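You operate a simulated robot arm through the tools that you are given. There is no shell and no other tool. Be economical: measure what you need, move in short steps, check, and stop when the job is done.

You run a simulated robot arm. Do the job below in one go: nothing can be reset, and whatever is moved stays where it is left.

TASK
Set the caliper on the 25 mm block and put the block back.
Fine: close the jaw on the block, press the caliper button, leave the jaw open.

It is judged by the outcome, as a careful person would: the job done as asked, and still so three seconds after it is handed in. It fails if anything else is knocked over, pushed out of place, dropped, spilled or broken.

THE ROBOT
A 7-joint arm with a two-finger parallel gripper, fixed in place. Base frame: the origin is at the foot of the arm, x ahead of it, y to its left, z up; the work surface is at about z = 860. Lengths are in mm, angles in rad, forces in N, time in s.
With the tool pointing down near the work surface it reaches from about 240 to 680 mm from the base axis. Its first joint turns from -1.152 to 1.152 rad. Payload 2.4 kg.
The TCP is the grasp point between the finger pads, 30 mm short of the fingertips. In the tool frame z runs along the fingers and y along their closing line. The gripper opens to 94 mm. The fingers are 28 mm wide and 10 mm thick; the gripper's body (50 by 96 mm) begins 55 mm behind the TCP.
Orientation is told as [roll, pitch, yaw] about the base's x, y, z axes, in that order, counted from this pose: with the fingers straight down and closing along the base's y, the tool's x points along the base's -x, its y along +y and its z along -z.

THE INTERFACE
- The arm moves only by the tool nudge_tool. Its argument "commands" is a list of rows, each an object of numbers (a shift or turn left out is 0, a gripper value left out holds the last): "tx", "ty", "tz": the shift along the base's x, y, z in mm; "rx", "ry", "rz": the turn, a rotation vector about the base's x, y, z in rad; "claw": the opening in per cent of the stroke, from 0 (shut) to 100 (fully open). In form: [{"tx": .., "ty": .., "tz": .., "rx": .., "ry": .., "rz": .., "claw": ..}, ...]. A call has 1 to 20 rows; each row is the pose to reach, as a shift and turn from the pose commanded when the call began. A row lasts 0.2 s, in which the tool goes at most 50 mm and 0.15 rad; a call with a longer step from one row to the next is refused whole, and so is a gripper value outside its range. A pose out of reach is approached as far as the arm can. The call stops where the force on the tool passes 70 N (or 10 N more than at its start, if that is more) or the arm is blocked; 0.2 s more then pass. Each finger travels about 153 mm/s and halts on what it meets, pressing with about 20 N; the grip force reading is that of the motor and also rises with nothing between the fingers. The clock runs only during rows and for 0.2 s after the last one: add rows that repeat a pose to give the fingers time. It gives the time, the measured TCP pose, the force on the tool (base axes), the opening and the grip force at its end, in the units of the frame above (readings bear some noise).
- Cameras (640 x 400 px; columns grow to the right, rows downward): "scene" is fixed at [33.6, 464.9, 1452.3]; the picture's right is [-0.82, -0.58, 0.00], its down [-0.28, 0.40, -0.87] and it looks along [0.51, -0.71, -0.49] (base axes); focal length 353 px, centre (320, 200). "wrist" rides on the gripper at [76, 14, -103] in the tool frame; the picture's right is [-0.18, 0.98, 0.00], its down [-0.75, -0.14, -0.64] and it looks along [-0.63, -0.12, 0.77] (tool axes); focal length 243 px, centre (320, 200). There is no depth. A picture from a camera that has moved, and an enlarged one, comes with that camera's place and axes in the base frame and with its lens.
- get_image(camera): a new picture of that camera. It takes no simulated time.
- inspect(camera, box): a new picture of the part [left, top, right, bottom] of that camera's present view, enlarged. It takes no simulated time.
- job_done(): hands the job in; it is judged then, once.

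Go step by step. Nothing tells you positions but the pictures and the camera data: compare them with the known pose of the tool, close in by small moves and look again before you grip or let go. The budget is 120 turns and 68 pictures, counting those below and the enlarged ones. Unless the task says otherwise, let go and move clear before handing in, and close with one line.

The tools are called after "Emit:" as name(argument=value, ...) on one line, values as JSON. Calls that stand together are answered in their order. nudge_tool: Moves the arm, as the interface text tells. Its arguments: {"type":"object","properties":{"commands":{"type":"array","items":{"type":"object","properties":{"tx":{"type":"number"},"ty":{"type":"number"},"tz":{"type":"number"},"rx":{"type":"number"},"ry":{"type":"number"},"rz":{"type":"number"},"claw":{"type":"number"}}}}},"required":["commands"]} The other tools are called the same way: get_image (camera) takes a picture; inspect (camera, box) takes an enlarged picture of a part of a camera's view; job_done () hands the job in.

At the start:

```text
clock: 0.0
eef_pos: [343.4, 87.9, 1217.0]
orientation: [-0.002, 0.0, -0.002]
ft_force: [0.5, 0.5, 0.4]
grip_width: 94.1
grasp_force: 0.1
```

scene: 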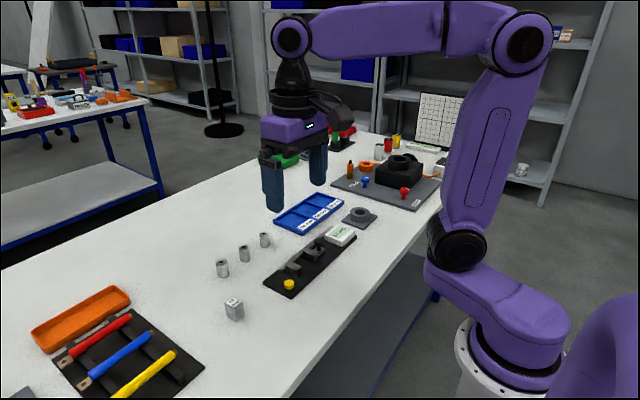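
wrist: 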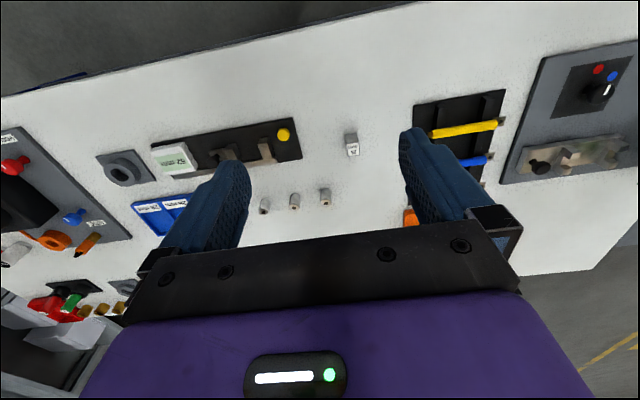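

I see a dark caliper fixture with a display, two jaws and a yellow button, and a small metal block beside it. I'll look closer at these.

Emit:
inspect(camera="scene", box=[200, 200, 380, 330])

Emit:
inspect(camera="wrist", box=[130, 90, 390, 230])

```text
3.08 times, centred on (290, 265) of scene
camera zoom: at [33.6, 464.9, 1452.3], right [-0.82, -0.58, 0.0], down [-0.28, 0.4, -0.87], along [0.51, -0.71, -0.49], focal length 1087 px, centre (412, 0)
```

zoom: 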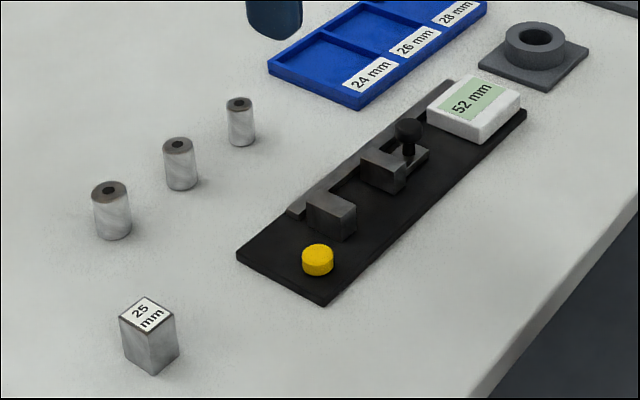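

```text
2.46 times, centred on (260, 160) of wrist
camera zoom: at [267.2, 103.5, 1320.9], right [0.18, 0.98, 0.0], down [0.75, -0.14, 0.64], along [0.63, -0.12, -0.77], focal length 597 px, centre (468, 298)
```

zoom: 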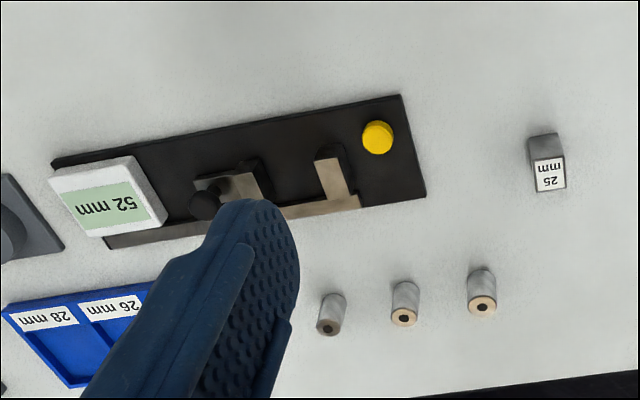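

The caliper lies along y at about x 435–520, y -277 to 22, and the block is near (507, 123). I'll move over the caliper for a clearer view.

Emit:
nudge_tool(commands=[{"ty": -45}, {"ty": -90}, {"ty": -135, "tz": -30}, {"ty": -160, "tz": -60}, {"ty": -160, "tz": -100}, {"ty": -160, "tz": -100}])

Emit:
get_image(camera="wrist")

```text
refused: row 3 steps farther than a row can; nothing moved
```

```text
63 pictures are left
camera wrist: at [267.2, 103.5, 1320.9], right [0.18, 0.98, 0.0], down [0.75, -0.14, 0.64], along [0.63, -0.12, -0.77], focal length 243 px, centre (320, 200)
```

wrist: 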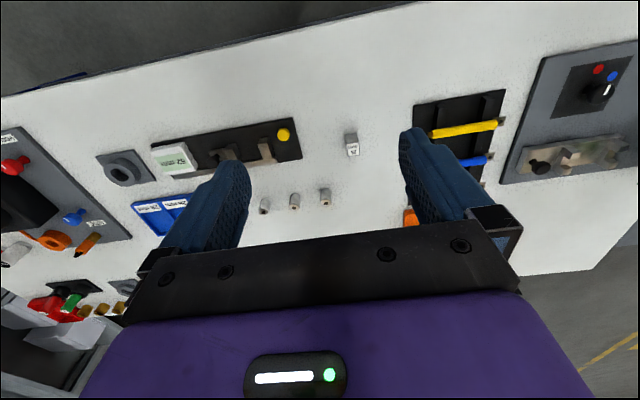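

Row step was too long; retrying with shorter steps.

Emit:
nudge_tool(commands=[{"ty": -45}, {"ty": -90}, {"ty": -125, "tz": -30}, {"ty": -160, "tz": -60}, {"ty": -160, "tz": -100}, {"ty": -160, "tz": -100}])

Emit:
get_image(camera="wrist")

```text
clock: 1.4
eef_pos: [342.7, -70.1, 1116.2]
orientation: [0.001, 0.001, 0.001]
ft_force: [-0.5, -0.2, 0.8]
grip_width: 93.8
grasp_force: 0.0
```

```text
62 pictures are left
camera wrist: at [266.4, -55.7, 1220.4], right [0.18, 0.98, 0.0], down [0.75, -0.14, 0.64], along [0.63, -0.12, -0.77], focal length 243 px, centre (320, 200)
```

wrist: 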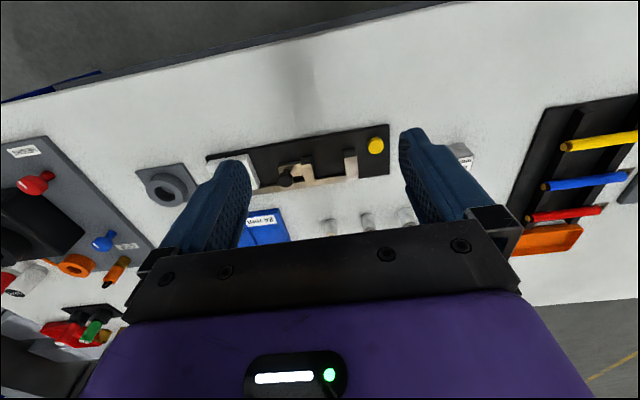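

Emit:
inspect(camera="wrist", box=[190, 110, 410, 210])

Emit:
inspect(camera="scene", box=[260, 215, 360, 300])

Emit:
inspect(camera="scene", box=[205, 280, 265, 330])

```text
2.91 times, centred on (300, 160) of wrist
camera zoom: at [266.4, -55.7, 1220.4], right [0.18, 0.98, 0.0], down [0.75, -0.14, 0.64], along [0.63, -0.12, -0.77], focal length 706 px, centre (378, 316)
```

zoom: 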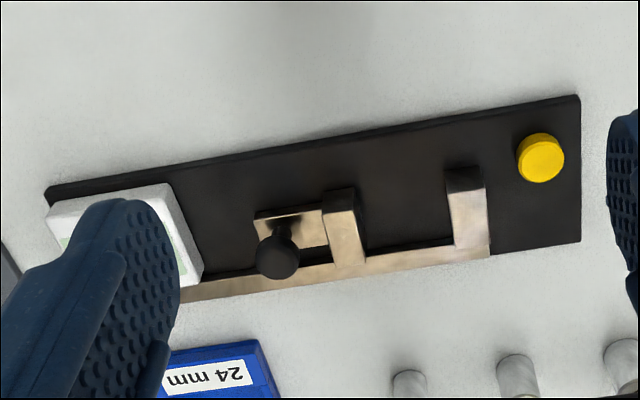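

```text
4.71 times, centred on (310, 258) of scene
camera zoom: at [33.6, 464.9, 1452.3], right [-0.82, -0.58, 0.0], down [-0.28, 0.4, -0.87], along [0.51, -0.71, -0.49], focal length 1663 px, centre (367, -71)
```

zoom: 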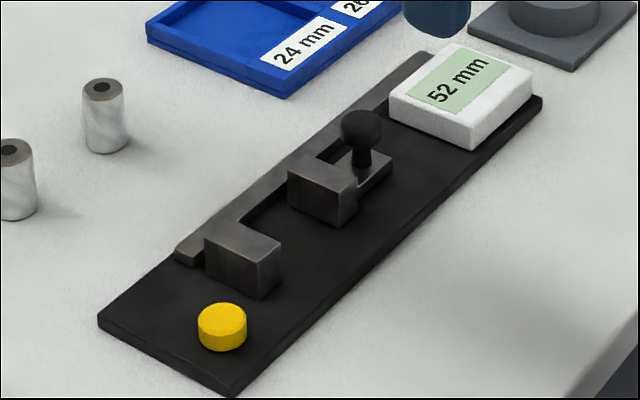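

```text
8.00 times, centred on (235, 305) of scene
camera zoom: at [33.6, 464.9, 1452.3], right [-0.82, -0.58, 0.0], down [-0.28, 0.4, -0.87], along [0.51, -0.71, -0.49], focal length 2827 px, centre (1000, -640)
```

zoom: 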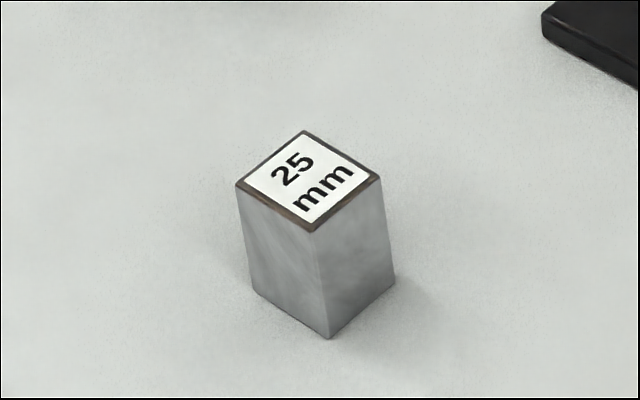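

Emit:
inspect(camera="scene", box=[290, 235, 345, 280])

Emit:
nudge_tool(commands=[{"tz": -45}, {"tz": -90, "tx": 15}, {"tz": -90, "tx": 15}])

Emit:
get_image(camera="wrist")

```text
8.89 times, centred on (318, 258) of scene
camera zoom: at [33.6, 464.9, 1452.3], right [-0.82, -0.58, 0.0], down [-0.28, 0.4, -0.87], along [0.51, -0.71, -0.49], focal length 3141 px, centre (342, -311)
```

zoom: 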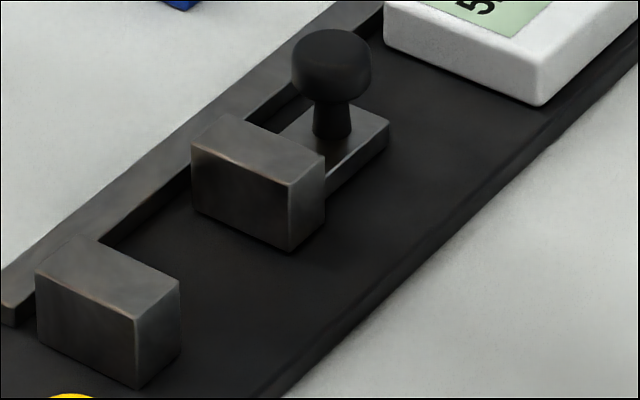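

```text
clock: 2.2
eef_pos: [357.9, -68.8, 1028.2]
orientation: [-0.001, 0.001, -0.001]
ft_force: [0.3, 0.0, -0.4]
grip_width: 93.8
grasp_force: 0.0
```

```text
57 pictures are left
camera wrist: at [282.1, -55.4, 1131.4], right [0.18, 0.98, 0.0], down [0.75, -0.14, 0.64], along [0.63, -0.12, -0.77], focal length 243 px, centre (320, 200)
```

wrist: 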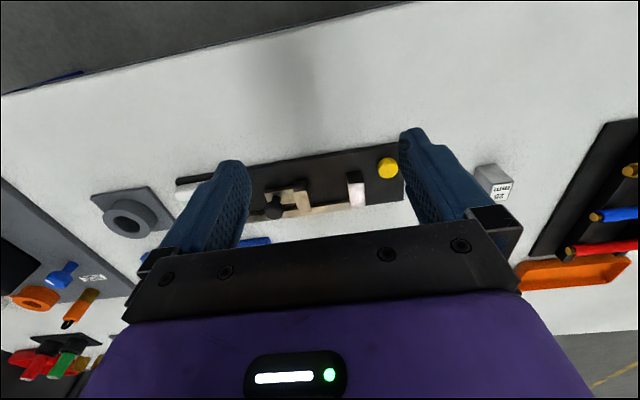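

The rail behind the jaws is low; jaw tops look to be around z 891, the gap y -106 to -54, jaws x 463–497. Now going above the block at about (503, 128).

Emit:
nudge_tool(commands=[{"tx": 25, "ty": 35}, {"tx": 50, "ty": 70}, {"tx": 75, "ty": 105}, {"tx": 100, "ty": 140}, {"tx": 125, "ty": 170}, {"tx": 145, "ty": 197}, {"tx": 145, "ty": 197, "tz": -45}, {"tx": 145, "ty": 197, "tz": -68}, {"tx": 145, "ty": 197, "tz": -68}])

Emit:
get_image(camera="wrist")

Emit:
get_image(camera="scene")

```text
clock: 4.2
eef_pos: [501.4, 124.9, 960.0]
orientation: [0.001, 0.0, 0.0]
ft_force: [-0.2, 0.1, 0.6]
grip_width: 93.9
grasp_force: 0.0
```

```text
56 pictures are left
camera wrist: at [426.9, 140.3, 1063.9], right [0.18, 0.98, 0.0], down [0.75, -0.14, 0.64], along [0.63, -0.12, -0.77], focal length 243 px, centre (320, 200)
```

wrist: 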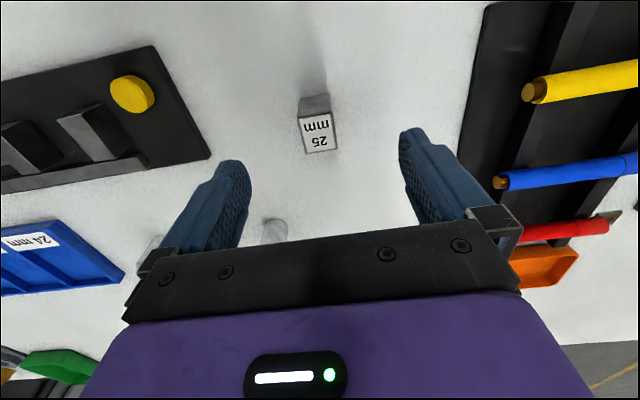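

```text
55 pictures are left
```

scene: 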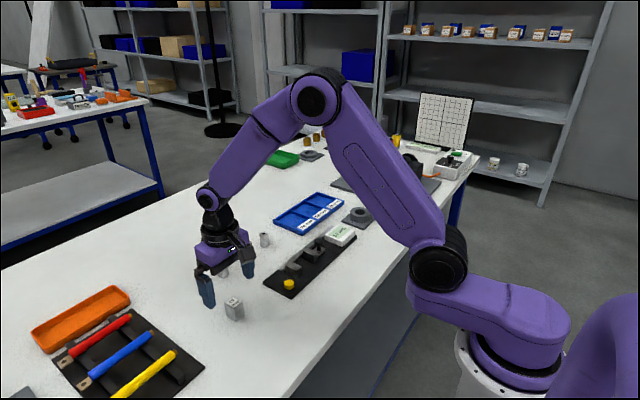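

Emit:
inspect(camera="wrist", box=[270, 80, 370, 170])

Emit:
inspect(camera="scene", box=[180, 230, 280, 330])

```text
4.44 times, centred on (320, 125) of wrist
camera zoom: at [426.9, 140.3, 1063.9], right [0.18, 0.98, 0.0], down [0.75, -0.14, 0.64], along [0.63, -0.12, -0.77], focal length 1078 px, centre (320, 533)
```

zoom: 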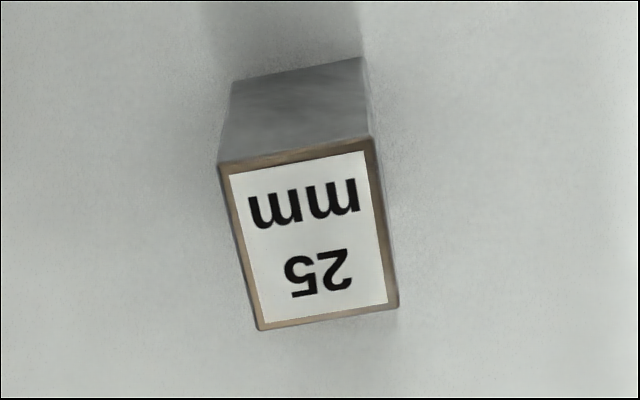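

```text
4.00 times, centred on (230, 280) of scene
camera zoom: at [33.6, 464.9, 1452.3], right [-0.82, -0.58, 0.0], down [-0.28, 0.4, -0.87], along [0.51, -0.71, -0.49], focal length 1413 px, centre (680, -120)
```

zoom: 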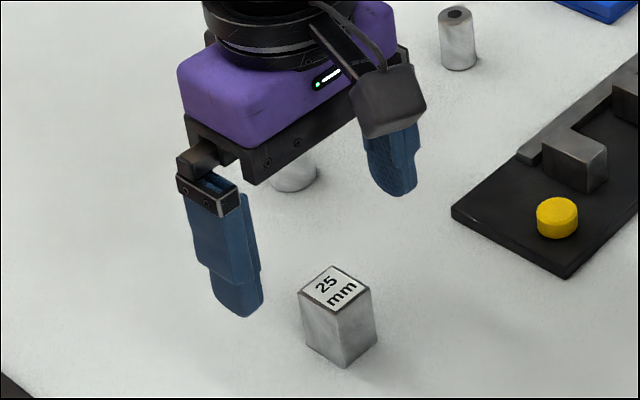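

The block is at about (502, 124.6), 25 mm along y, top near z 896; the tool is centred on it. I'll go down and grip its upper part.

Emit:
nudge_tool(commands=[{"tz": -25}, {"tz": -49}, {"tz": -49}, {"tz": -49, "claw": 40}, {"tz": -49, "claw": 40}])

Emit:
inspect(camera="scene", box=[180, 250, 280, 330])

Emit:
get_image(camera="wrist")

```text
clock: 5.4
eef_pos: [503.0, 125.0, 910.4]
orientation: [0.0, -0.001, 0.0]
ft_force: [-0.4, -0.3, 0.2]
grip_width: 37.6
grasp_force: 0.2
```

```text
5.00 times, centred on (230, 290) of scene
camera zoom: at [33.6, 464.9, 1452.3], right [-0.82, -0.58, 0.0], down [-0.28, 0.4, -0.87], along [0.51, -0.71, -0.49], focal length 1767 px, centre (770, -250)
```

zoom: 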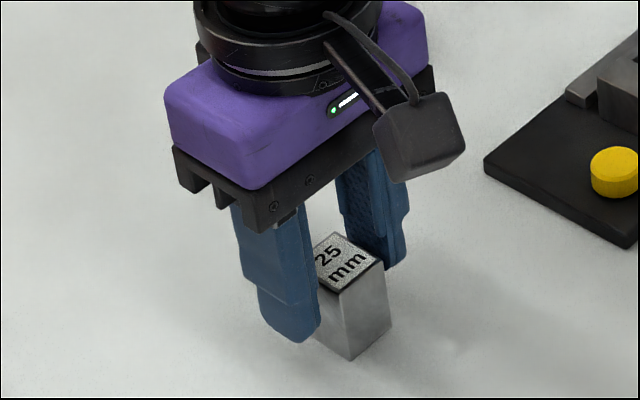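

```text
51 pictures are left
camera wrist: at [426.9, 140.2, 1013.5], right [0.18, 0.98, 0.0], down [0.75, -0.14, 0.64], along [0.63, -0.12, -0.77], focal length 243 px, centre (320, 200)
```

wrist: 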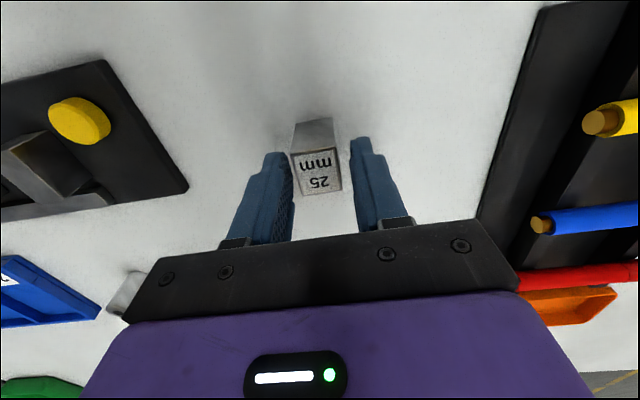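

The fingers straddle the block well. Closing.

Emit:
nudge_tool(commands=[{"claw": 26}, {"claw": 22}, {"claw": 15}, {"claw": 15}])

Emit:
inspect(camera="scene", box=[180, 250, 280, 330])

```text
clock: 6.4
eef_pos: [503.2, 125.4, 908.6]
orientation: [-0.001, 0.0, 0.0]
ft_force: [0.8, -0.9, 0.4]
grip_width: 24.9
grasp_force: 20.0
```

```text
5.00 times, centred on (230, 290) of scene
camera zoom: at [33.6, 464.9, 1452.3], right [-0.82, -0.58, 0.0], down [-0.28, 0.4, -0.87], along [0.51, -0.71, -0.49], focal length 1767 px, centre (770, -250)
```

zoom: 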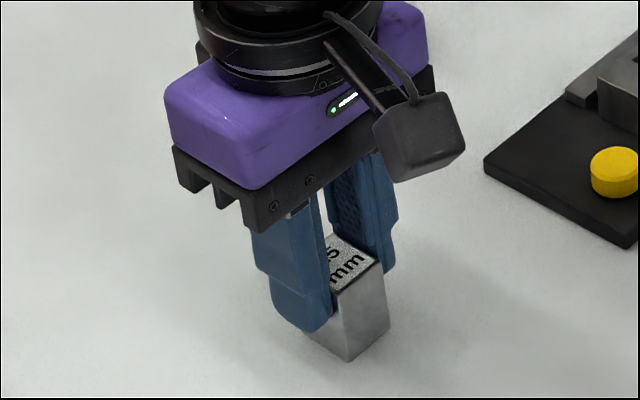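

Gripped at 24.9 mm. Lifting and moving over the jaw gap at about (478, -80), staying high.

Emit:
nudge_tool(commands=[{"tz": 15}, {"tz": 50}, {"tz": 80}, {"tz": 80, "tx": -8, "ty": -40}, {"tz": 80, "tx": -16, "ty": -80}, {"tz": 80, "tx": -24, "ty": -120}, {"tz": 80, "tx": -24, "ty": -165}, {"tz": 80, "tx": -24, "ty": -205}, {"tz": 80, "tx": -24, "ty": -205}])

Emit:
get_image(camera="wrist")

Emit:
inspect(camera="scene", box=[260, 190, 360, 300])

```text
clock: 8.4
eef_pos: [478.1, -79.3, 987.8]
orientation: [0.0, -0.002, -0.001]
ft_force: [-0.2, 0.0, -2.5]
grip_width: 24.9
grasp_force: 20.2
```

```text
49 pictures are left
camera wrist: at [402.1, -64.8, 1091.6], right [0.18, 0.98, 0.0], down [0.75, -0.14, 0.64], along [0.63, -0.12, -0.77], focal length 243 px, centre (320, 200)
```

wrist: 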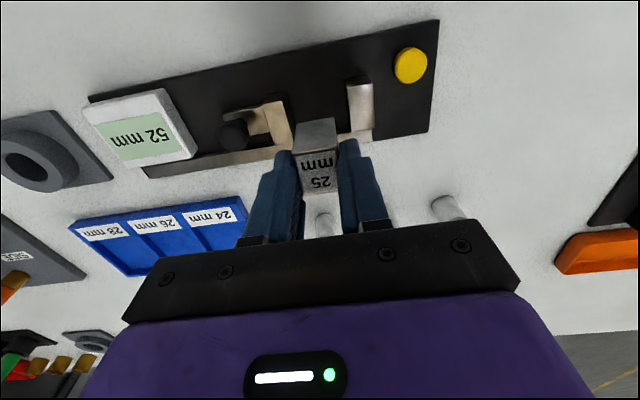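

```text
3.64 times, centred on (310, 245) of scene
camera zoom: at [33.7, 464.8, 1452.3], right [-0.82, -0.58, 0.0], down [-0.28, 0.4, -0.87], along [0.51, -0.71, -0.49], focal length 1285 px, centre (356, 36)
```

zoom: 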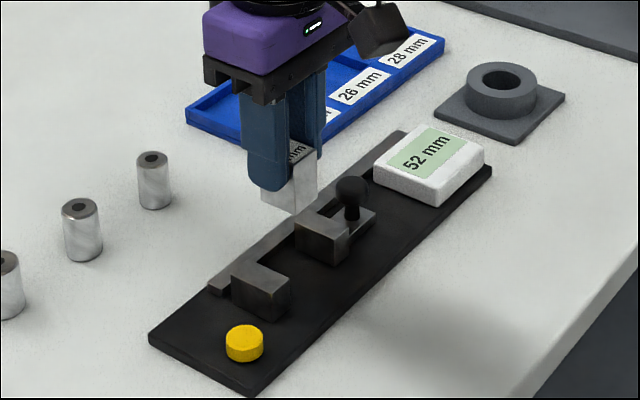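

Emit:
inspect(camera="wrist", box=[210, 60, 400, 180])

```text
3.33 times, centred on (305, 120) of wrist
camera zoom: at [402.1, -64.8, 1091.6], right [0.18, 0.98, 0.0], down [0.75, -0.14, 0.64], along [0.63, -0.12, -0.77], focal length 809 px, centre (370, 467)
```

zoom: 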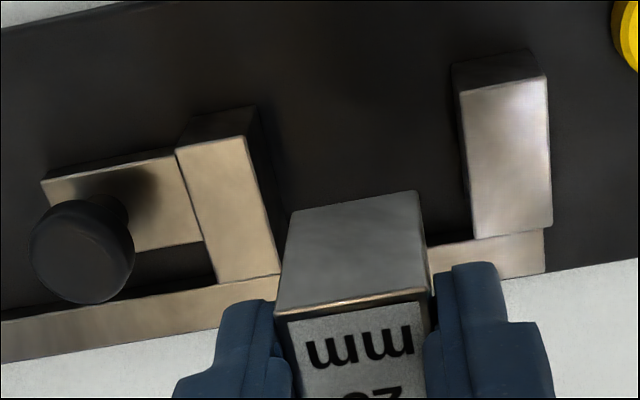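

The gap is y -106.8 to -55 with jaw x 459–496. Adjusting y slightly and lowering most of the way.

Emit:
nudge_tool(commands=[{"ty": -1.6}, {"ty": -1.6, "tz": -25}, {"ty": -1.6, "tz": -50}, {"ty": -1.6, "tz": -64}, {"ty": -1.6, "tz": -64}])

Emit:
inspect(camera="scene", box=[270, 210, 350, 300])

Emit:
get_image(camera="wrist")

```text
clock: 9.6
eef_pos: [479.5, -80.1, 924.5]
orientation: [-0.001, -0.001, -0.001]
ft_force: [-0.4, 0.5, -1.6]
grip_width: 24.8
grasp_force: 20.2
```

```text
4.44 times, centred on (310, 255) of scene
camera zoom: at [33.6, 464.9, 1452.3], right [-0.82, -0.58, 0.0], down [-0.28, 0.4, -0.87], along [0.51, -0.71, -0.49], focal length 1570 px, centre (364, -44)
```

zoom: 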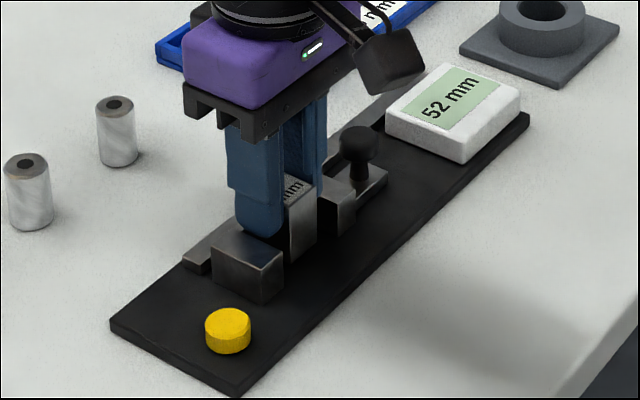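

```text
45 pictures are left
camera wrist: at [403.4, -65.3, 1028.4], right [0.18, 0.98, 0.0], down [0.75, -0.14, 0.64], along [0.63, -0.12, -0.77], focal length 243 px, centre (320, 200)
```

wrist: 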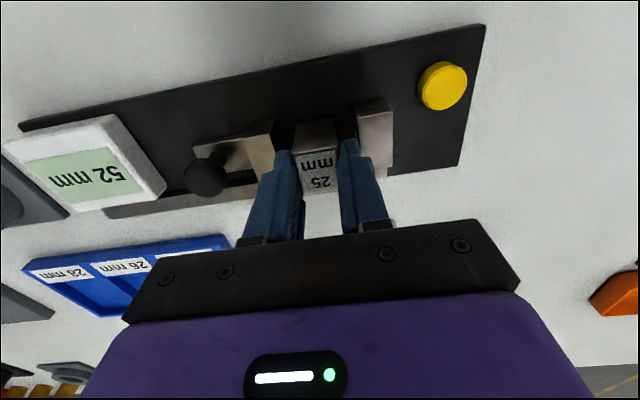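

Between the jaws and clear. Lowering gently, watching force.

Emit:
nudge_tool(commands=[{"tz": -3}, {"tz": -6}, {"tz": -6}])

Emit:
nudge_tool(commands=[{"tz": -1}, {"tz": -1}])

```text
clock: 10.4
eef_pos: [479.6, -79.8, 920.0]
orientation: [0.002, -0.001, 0.0]
ft_force: [-2.3, 0.8, 4.9]
grip_width: 24.5
grasp_force: 20.2
```

```text
clock: 11.0
eef_pos: [478.9, -80.3, 919.7]
orientation: [0.0, -0.002, 0.0]
ft_force: [-3.0, 2.5, 17.7]
grip_width: 24.8
grasp_force: 20.1
```

Contact felt at z ≈ 919.7. Checking it sits flat before release.

Emit:
inspect(camera="scene", box=[285, 230, 345, 280])

Emit:
inspect(camera="wrist", box=[230, 80, 410, 200])

```text
8.00 times, centred on (315, 255) of scene
camera zoom: at [33.2, 465.0, 1452.3], right [-0.82, -0.58, 0.0], down [-0.28, 0.4, -0.87], along [0.51, -0.71, -0.49], focal length 2827 px, centre (360, -240)
```

zoom: 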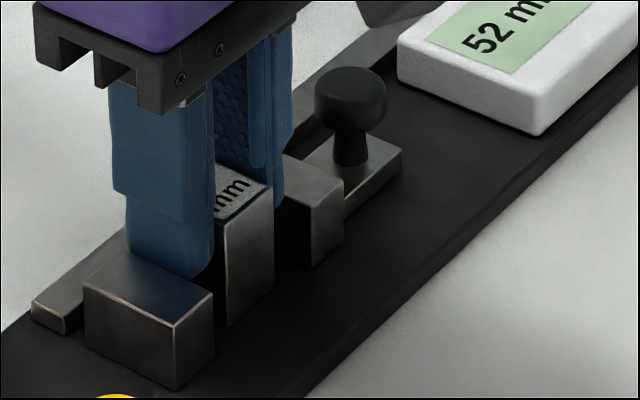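

```text
3.33 times, centred on (320, 140) of wrist
camera zoom: at [403.7, -65.6, 1022.7], right [0.18, 0.98, 0.0], down [0.75, -0.14, 0.64], along [0.63, -0.12, -0.77], focal length 809 px, centre (320, 400)
```

zoom: 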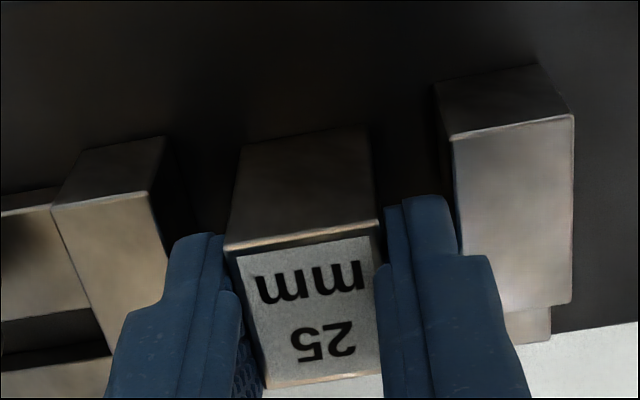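

It sits flat on the board. Releasing by a small opening, then raising.

Emit:
nudge_tool(commands=[{"tz": 1.5}, {"tz": 1.5, "claw": 29}, {"tz": 1.5, "claw": 30.5}, {"tz": 1.5, "claw": 30.5}])

Emit:
inspect(camera="wrist", box=[230, 80, 410, 200])

```text
clock: 12.0
eef_pos: [478.5, -80.0, 921.0]
orientation: [-0.001, 0.0, -0.001]
ft_force: [-1.0, -0.4, 0.1]
grip_width: 28.5
grasp_force: 0.1
```

```text
3.33 times, centred on (320, 140) of wrist
camera zoom: at [403.5, -65.8, 1023.9], right [0.18, 0.98, 0.0], down [0.75, -0.14, 0.64], along [0.63, -0.12, -0.77], focal length 809 px, centre (320, 400)
```

zoom: 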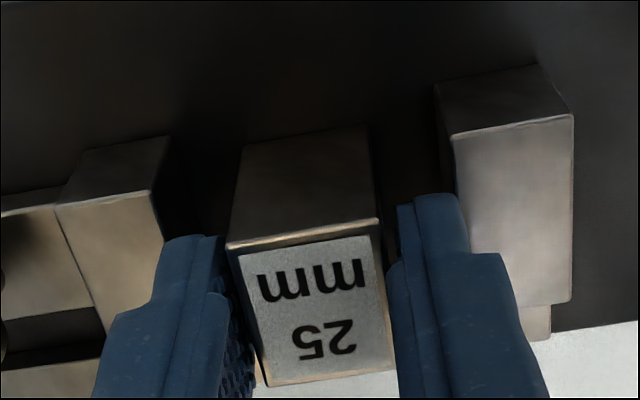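

Released. Raising clear, then moving above the knob (about (475, -147, 904)) for a look.

Emit:
nudge_tool(commands=[{"tz": 20}, {"tz": 60}, {"tz": 80}, {"tz": 80, "ty": -35, "claw": 60}, {"tz": 80, "ty": -67, "tx": -3}, {"tz": 80, "ty": -67, "tx": -3}])

Emit:
get_image(camera="wrist")

Emit:
inspect(camera="scene", box=[270, 190, 370, 290])

```text
clock: 13.4
eef_pos: [476.5, -150.4, 1001.5]
orientation: [0.0, -0.001, 0.001]
ft_force: [0.0, 0.9, -0.5]
grip_width: 56.3
grasp_force: 0.0
```

```text
41 pictures are left
camera wrist: at [400.6, -134.6, 1104.7], right [0.18, 0.98, 0.0], down [0.75, -0.14, 0.64], along [0.63, -0.12, -0.77], focal length 243 px, centre (320, 200)
```

wrist: 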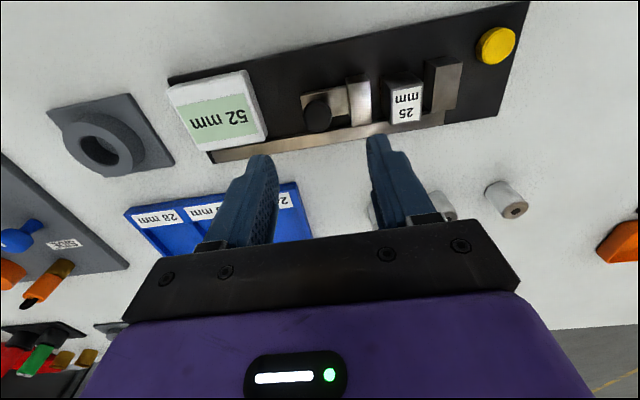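

```text
4.00 times, centred on (320, 240) of scene
camera zoom: at [33.6, 464.9, 1452.3], right [-0.82, -0.58, 0.0], down [-0.28, 0.4, -0.87], along [0.51, -0.71, -0.49], focal length 1413 px, centre (320, 40)
```

zoom: 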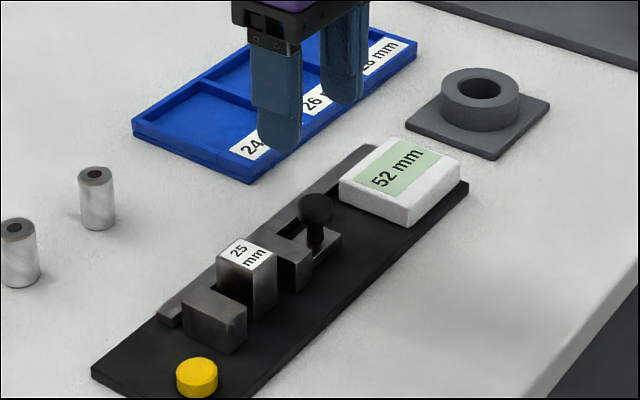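

The block stands between the jaws. The knob is at about (474, -151); lowering toward it.

Emit:
nudge_tool(commands=[{"tx": -2, "tz": -40}, {"tx": -2, "tz": -60}, {"tx": -2, "tz": -60}])

Emit:
get_image(camera="wrist")

Emit:
inspect(camera="scene", box=[290, 200, 370, 280])

```text
clock: 14.2
eef_pos: [474.8, -149.0, 939.8]
orientation: [0.001, 0.0, 0.0]
ft_force: [0.6, -0.5, 0.5]
grip_width: 56.2
grasp_force: 0.0
```

```text
39 pictures are left
camera wrist: at [398.5, -133.8, 1043.2], right [0.18, 0.98, 0.0], down [0.75, -0.14, 0.64], along [0.63, -0.12, -0.77], focal length 243 px, centre (320, 200)
```

wrist: 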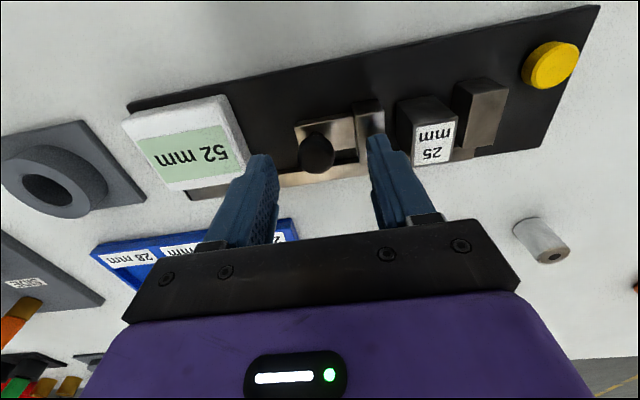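

```text
5.00 times, centred on (330, 240) of scene
camera zoom: at [33.6, 464.9, 1452.3], right [-0.82, -0.58, 0.0], down [-0.28, 0.4, -0.87], along [0.51, -0.71, -0.49], focal length 1767 px, centre (270, 0)
```

zoom: 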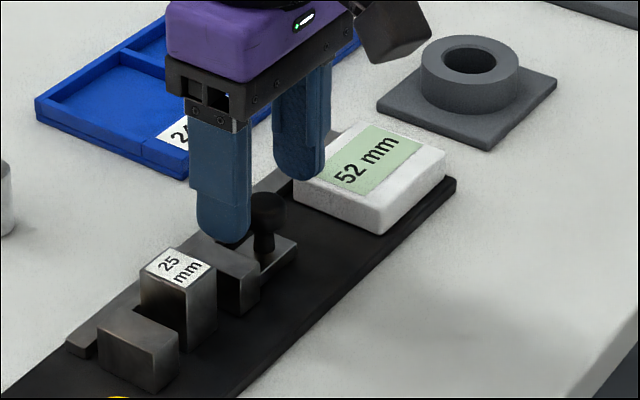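

Aligned over the knob. Lowering to z≈927 and closing on it.

Emit:
nudge_tool(commands=[{"tz": -8}, {"tz": -13}, {"tz": -13, "claw": 40}, {"tz": -13, "claw": 32}, {"tz": -13, "claw": 32}])

Emit:
inspect(camera="scene", box=[290, 200, 370, 280])

Emit:
inspect(camera="wrist", box=[240, 80, 460, 220])

```text
clock: 15.4
eef_pos: [474.8, -148.3, 927.4]
orientation: [0.0, -0.001, -0.001]
ft_force: [0.1, -0.7, -1.3]
grip_width: 30.0
grasp_force: 0.2
```

```text
5.00 times, centred on (330, 240) of scene
camera zoom: at [33.6, 464.9, 1452.3], right [-0.82, -0.58, 0.0], down [-0.28, 0.4, -0.87], along [0.51, -0.71, -0.49], focal length 1767 px, centre (270, 0)
```

zoom: 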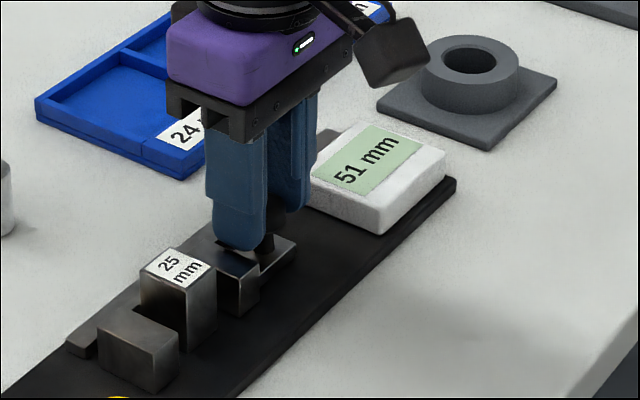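

```text
2.86 times, centred on (350, 150) of wrist
camera zoom: at [398.1, -133.2, 1030.7], right [0.18, 0.98, 0.0], down [0.75, -0.14, 0.64], along [0.63, -0.12, -0.77], focal length 693 px, centre (234, 343)
```

zoom: 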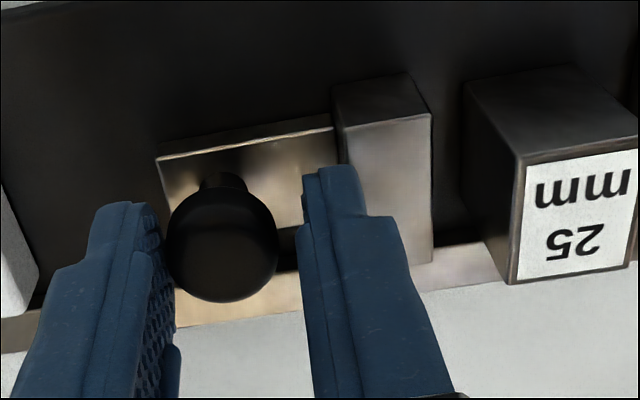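

The left finger already touches the knob (reads 51) and the slide moves easily. I'll push the knob +y with that finger.

Emit:
nudge_tool(commands=[{"ty": 4}, {"ty": 8}, {"ty": 12}, {"ty": 16}, {"ty": 20}, {"ty": 20}])

Emit:
inspect(camera="scene", box=[280, 200, 370, 290])

```text
clock: 16.8
eef_pos: [473.5, -127.5, 928.2]
orientation: [0.0, 0.0, 0.0]
ft_force: [0.1, -0.5, 0.1]
grip_width: 30.6
grasp_force: 0.6
```

```text
4.44 times, centred on (325, 245) of scene
camera zoom: at [33.6, 464.9, 1452.3], right [-0.82, -0.58, 0.0], down [-0.28, 0.4, -0.87], along [0.51, -0.71, -0.49], focal length 1570 px, centre (298, 0)
```

zoom: 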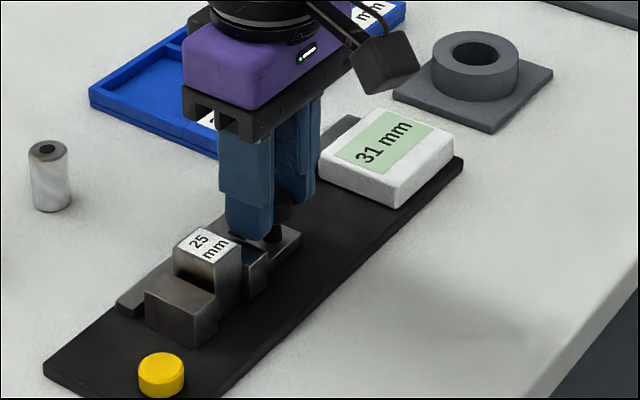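

Reads 31. Continuing gently until contact.

Emit:
nudge_tool(commands=[{"ty": 2}, {"ty": 4}, {"ty": 6}, {"ty": 7}, {"ty": 7}])

Emit:
inspect(camera="scene", box=[280, 200, 370, 290])

```text
clock: 18.0
eef_pos: [474.3, -120.7, 927.7]
orientation: [0.0, 0.001, -0.003]
ft_force: [-0.8, -5.5, 1.1]
grip_width: 32.9
grasp_force: 2.4
```

```text
4.44 times, centred on (325, 245) of scene
camera zoom: at [33.5, 464.7, 1452.4], right [-0.82, -0.58, 0.0], down [-0.28, 0.4, -0.87], along [0.51, -0.71, -0.49], focal length 1570 px, centre (298, 0)
```

zoom: 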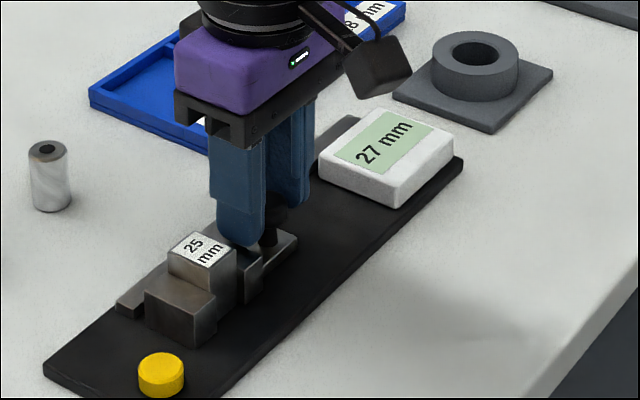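

Reads 27 with 5.5 N: likely contact (the caliper may be reading 2 mm off). I'll press a bit firmer to confirm and look at the contact.

Emit:
nudge_tool(commands=[{"ty": 1.5, "claw": 30}, {"ty": 3, "claw": 30}, {"ty": 3, "claw": 30}])

Emit:
inspect(camera="scene", box=[285, 215, 355, 285])

Emit:
inspect(camera="wrist", box=[240, 80, 460, 220])

```text
clock: 18.8
eef_pos: [475.0, -119.3, 927.5]
orientation: [-0.001, 0.0, -0.001]
ft_force: [1.3, -15.6, -2.4]
grip_width: 37.0
grasp_force: 7.4
```

```text
5.71 times, centred on (320, 250) of scene
camera zoom: at [33.7, 464.5, 1452.5], right [-0.82, -0.58, 0.0], down [-0.28, 0.4, -0.87], along [0.51, -0.71, -0.49], focal length 2019 px, centre (320, -86)
```

zoom: 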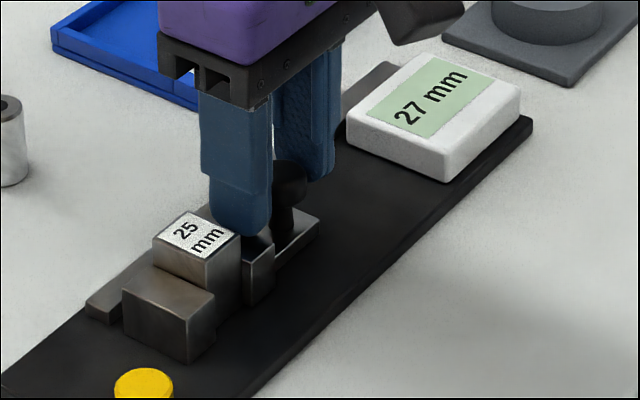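

```text
2.86 times, centred on (350, 150) of wrist
camera zoom: at [398.4, -104.4, 1031.4], right [0.19, 0.98, 0.0], down [0.75, -0.14, 0.64], along [0.63, -0.12, -0.77], focal length 693 px, centre (234, 343)
```

zoom: 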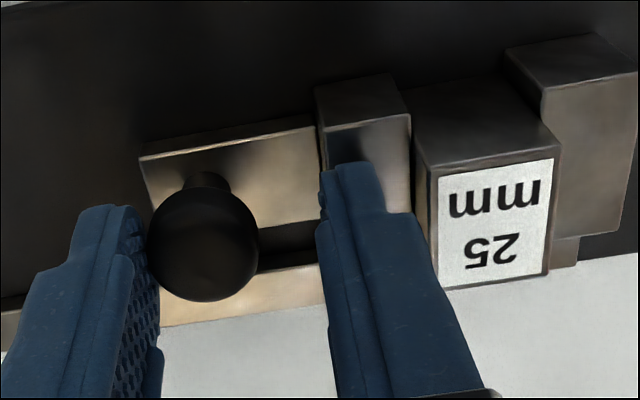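

Jaw is firmly on the block at an uncalibrated 27. Backing the finger off gently and rising to check it holds.

Emit:
nudge_tool(commands=[{"ty": -3, "claw": 40}, {"ty": -5, "claw": 42}, {"ty": -5, "claw": 42}, {"ty": -5, "tz": 30}, {"ty": -5, "tz": 70}, {"ty": -5, "tz": 70}])

Emit:
inspect(camera="scene", box=[270, 205, 370, 305])

Emit:
get_image(camera="wrist")

```text
clock: 20.2
eef_pos: [472.7, -121.4, 997.6]
orientation: [0.001, 0.0, 0.001]
ft_force: [0.0, -0.1, -0.1]
grip_width: 39.6
grasp_force: 0.0
```

```text
4.00 times, centred on (320, 255) of scene
camera zoom: at [33.6, 464.9, 1452.3], right [-0.82, -0.58, 0.0], down [-0.28, 0.4, -0.87], along [0.51, -0.71, -0.49], focal length 1413 px, centre (320, -20)
```

zoom: 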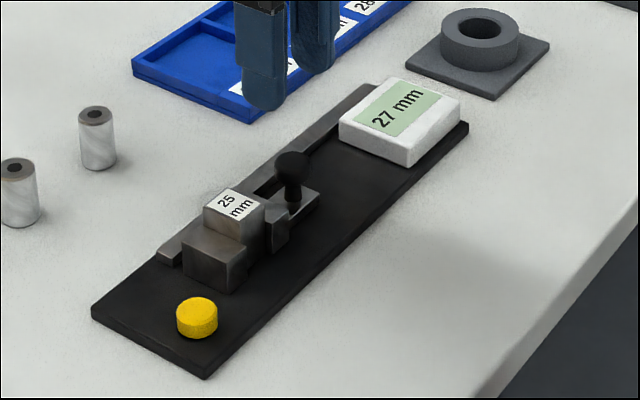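

```text
30 pictures are left
camera wrist: at [398.3, -107.7, 1101.6], right [0.18, 0.98, 0.0], down [0.75, -0.14, 0.64], along [0.63, -0.12, -0.77], focal length 243 px, centre (320, 200)
```

wrist: 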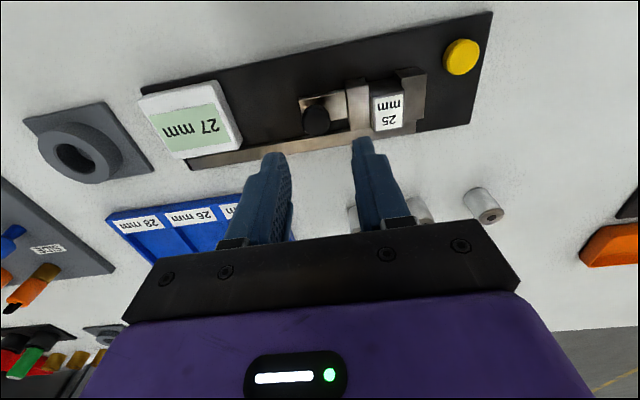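

The jaw stays at 27. Next: closed fingers over the yellow button at about (462, -4.5).

Emit:
nudge_tool(commands=[{"ty": 40, "claw": 0}, {"ty": 80, "tx": -6}, {"ty": 116, "tx": -11}, {"ty": 116, "tx": -11, "tz": -40}, {"ty": 116, "tx": -11, "tz": -65}, {"ty": 116, "tx": -11, "tz": -65}])

Emit:
get_image(camera="wrist")

Emit:
inspect(camera="scene", box=[260, 220, 340, 310])

```text
clock: 21.6
eef_pos: [462.1, -5.9, 934.3]
orientation: [0.001, -0.001, 0.0]
ft_force: [-0.2, 0.0, 0.1]
grip_width: 0.0
grasp_force: 19.8
```

```text
29 pictures are left
camera wrist: at [386.8, 9.4, 1038.2], right [0.18, 0.98, 0.0], down [0.75, -0.14, 0.64], along [0.63, -0.12, -0.77], focal length 243 px, centre (320, 200)
```

wrist: 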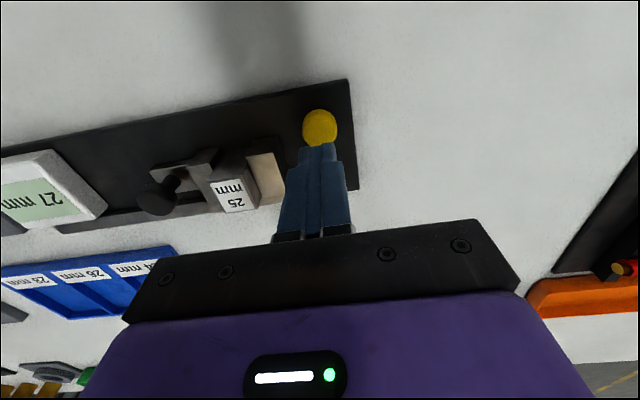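

```text
4.44 times, centred on (300, 265) of scene
camera zoom: at [33.6, 464.9, 1452.3], right [-0.82, -0.58, 0.0], down [-0.28, 0.4, -0.87], along [0.51, -0.71, -0.49], focal length 1570 px, centre (409, -89)
```

zoom: 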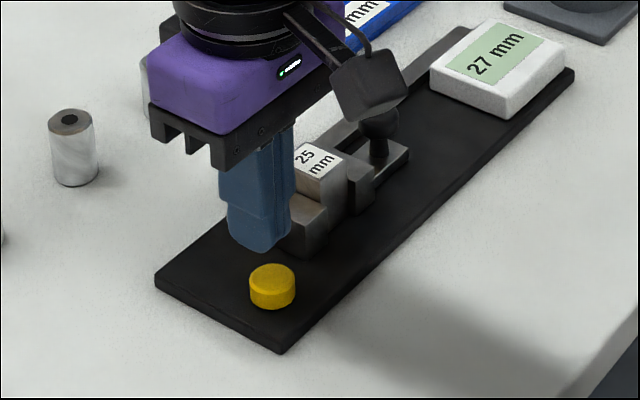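

Nearly aligned; shifting x by -4 and pressing down in small steps.

Emit:
nudge_tool(commands=[{"tx": -4, "ty": 1}, {"tx": -4, "ty": 1, "tz": -8}, {"tx": -4, "ty": 1, "tz": -15}, {"tx": -4, "ty": 1, "tz": -15}])

Emit:
inspect(camera="scene", box=[260, 220, 340, 310])

```text
clock: 22.6
eef_pos: [459.3, -5.0, 918.4]
orientation: [0.001, -0.001, 0.0]
ft_force: [-0.4, -0.2, 0.5]
grip_width: 0.0
grasp_force: 20.0
```

```text
4.44 times, centred on (300, 265) of scene
camera zoom: at [33.6, 464.9, 1452.3], right [-0.82, -0.58, 0.0], down [-0.28, 0.4, -0.87], along [0.51, -0.71, -0.49], focal length 1570 px, centre (409, -89)
```

zoom: 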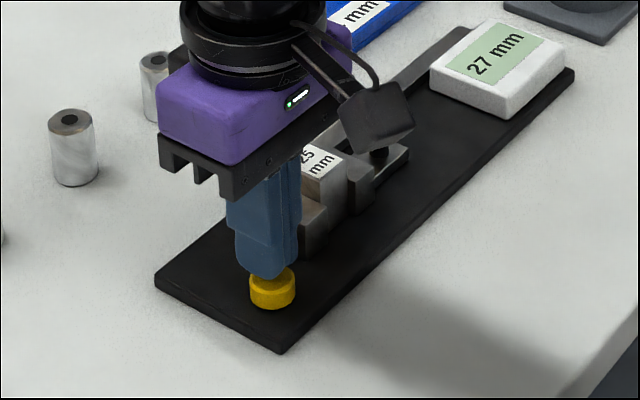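

Over the button, about to touch. Pressing further step by step.

Emit:
nudge_tool(commands=[{"tz": -2}, {"tz": -4}, {"tz": -5}, {"tz": -5}])

Emit:
nudge_tool(commands=[{"tz": -1}, {"tz": -2}, {"tz": -2}])

Emit:
inspect(camera="scene", box=[260, 220, 340, 310])

```text
clock: 23.6
eef_pos: [460.0, -6.0, 912.3]
orientation: [-0.001, 0.0, 0.0]
ft_force: [-1.6, 0.3, 1.8]
grip_width: 0.3
grasp_force: 20.7
```

```text
clock: 24.4
eef_pos: [458.9, -6.0, 910.1]
orientation: [0.0, -0.002, 0.0]
ft_force: [-0.3, 1.9, 4.4]
grip_width: 0.2
grasp_force: 20.0
```

```text
4.44 times, centred on (300, 265) of scene
camera zoom: at [33.5, 464.9, 1452.3], right [-0.82, -0.58, 0.0], down [-0.28, 0.4, -0.87], along [0.51, -0.71, -0.49], focal length 1570 px, centre (409, -89)
```

zoom: 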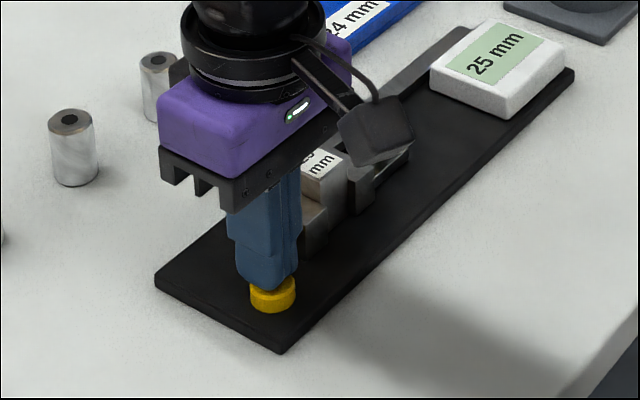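

Display now reads 25 mm. Releasing the button and returning to the knob.

Emit:
nudge_tool(commands=[{"tz": 10}, {"tz": 50}, {"tz": 87}, {"tx": 5, "ty": -40, "tz": 87}, {"tx": 10, "ty": -80, "tz": 87, "claw": 42}, {"tx": 16, "ty": -118, "tz": 87}, {"tx": 16, "ty": -118, "tz": 57}, {"tx": 16, "ty": -118, "tz": 37}, {"tx": 16, "ty": -118, "tz": 37}])

Emit:
get_image(camera="wrist")

Emit:
inspect(camera="scene", box=[270, 205, 370, 305])

```text
clock: 26.4
eef_pos: [475.3, -123.3, 947.8]
orientation: [-0.001, 0.001, 0.0]
ft_force: [0.3, 0.1, -0.5]
grip_width: 39.7
grasp_force: 0.1
```

```text
25 pictures are left
camera wrist: at [399.8, -108.1, 1052.0], right [0.18, 0.98, 0.0], down [0.75, -0.14, 0.64], along [0.63, -0.12, -0.77], focal length 243 px, centre (320, 200)
```

wrist: 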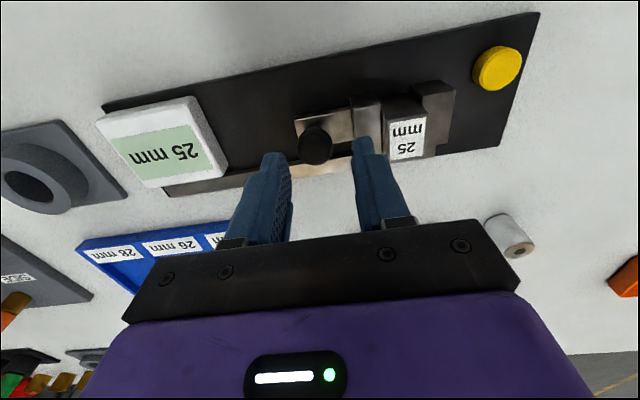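

```text
4.00 times, centred on (320, 255) of scene
camera zoom: at [33.6, 464.9, 1452.3], right [-0.82, -0.58, 0.0], down [-0.28, 0.4, -0.87], along [0.51, -0.71, -0.49], focal length 1413 px, centre (320, -20)
```

zoom: 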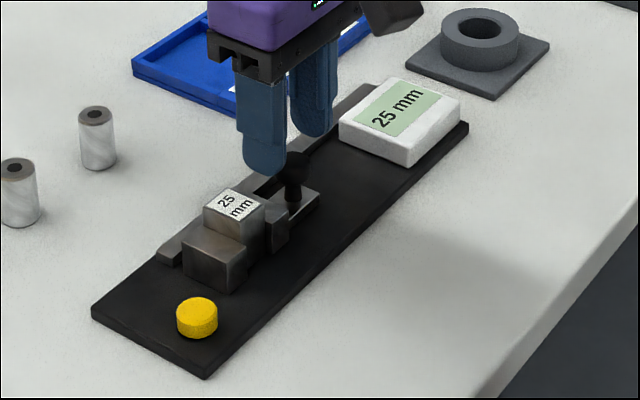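

Reading holds at 25 mm. Lowering around the knob and pulling the jaw open (-y).

Emit:
nudge_tool(commands=[{"tz": -10}, {"tz": -20}, {"tz": -20, "ty": -5}, {"tz": -20, "ty": -10}, {"tz": -20, "ty": -14}, {"tz": -20, "ty": -18}, {"tz": -20, "ty": -22}, {"tz": -20, "ty": -26}, {"tz": -20, "ty": -30}, {"tz": -20, "ty": -32}, {"tz": -20, "ty": -32}])

Emit:
inspect(camera="scene", box=[270, 205, 370, 305])

```text
clock: 28.8
eef_pos: [475.3, -156.5, 927.8]
orientation: [0.0, -0.001, 0.0]
ft_force: [-0.6, 0.5, -1.1]
grip_width: 39.7
grasp_force: 0.7
```

```text
4.00 times, centred on (320, 255) of scene
camera zoom: at [33.6, 464.9, 1452.3], right [-0.82, -0.58, 0.0], down [-0.28, 0.4, -0.87], along [0.51, -0.71, -0.49], focal length 1413 px, centre (320, -20)
```

zoom: 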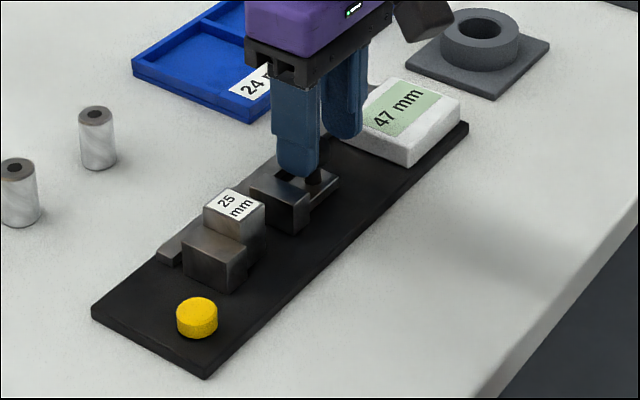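

Reads 47; opening slightly more to the original width, then backing off and rising.

Emit:
nudge_tool(commands=[{"ty": -1.5}, {"ty": -3}, {"ty": -3}, {"ty": 2}, {"ty": 3}, {"ty": 3, "tz": 30}, {"ty": 3, "tz": 70}, {"ty": 40, "tz": 70}, {"ty": 80, "tz": 70}, {"ty": 88.5, "tx": 3, "tz": 70, "claw": 55}, {"ty": 88.5, "tx": 3, "tz": 50}, {"ty": 88.5, "tx": 3, "tz": 35}, {"ty": 88.5, "tx": 3, "tz": 35}])

Emit:
inspect(camera="wrist", box=[220, 70, 420, 210])

Emit:
inspect(camera="scene", box=[270, 205, 370, 305])

```text
clock: 31.6
eef_pos: [477.3, -68.2, 962.2]
orientation: [0.0, -0.001, 0.0]
ft_force: [-0.4, -0.9, 0.0]
grip_width: 51.7
grasp_force: 0.1
```

```text
2.86 times, centred on (320, 140) of wrist
camera zoom: at [401.4, -52.7, 1066.5], right [0.18, 0.98, 0.0], down [0.75, -0.14, 0.64], along [0.63, -0.12, -0.77], focal length 693 px, centre (320, 371)
```

zoom: 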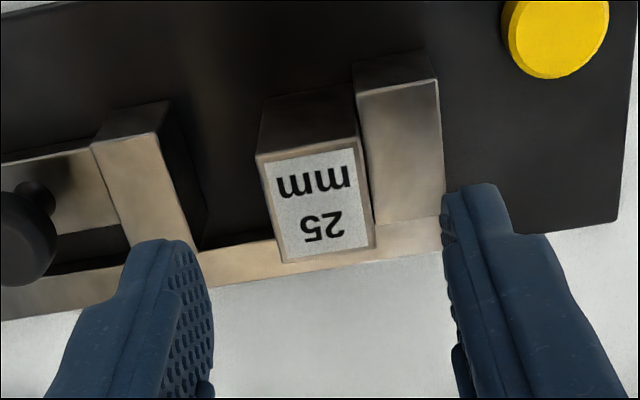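

```text
4.00 times, centred on (320, 255) of scene
camera zoom: at [33.6, 464.9, 1452.3], right [-0.82, -0.58, 0.0], down [-0.28, 0.4, -0.87], along [0.51, -0.71, -0.49], focal length 1413 px, centre (320, -20)
```

zoom: 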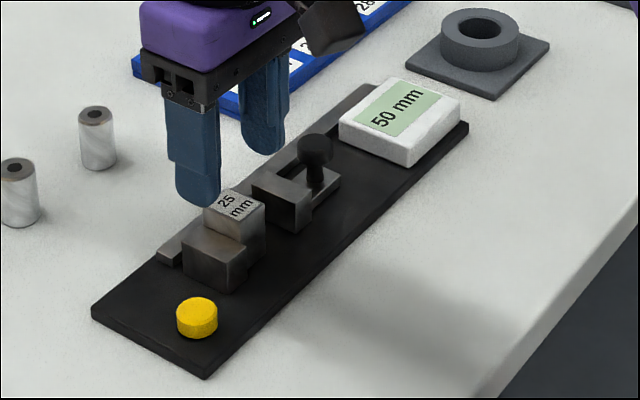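

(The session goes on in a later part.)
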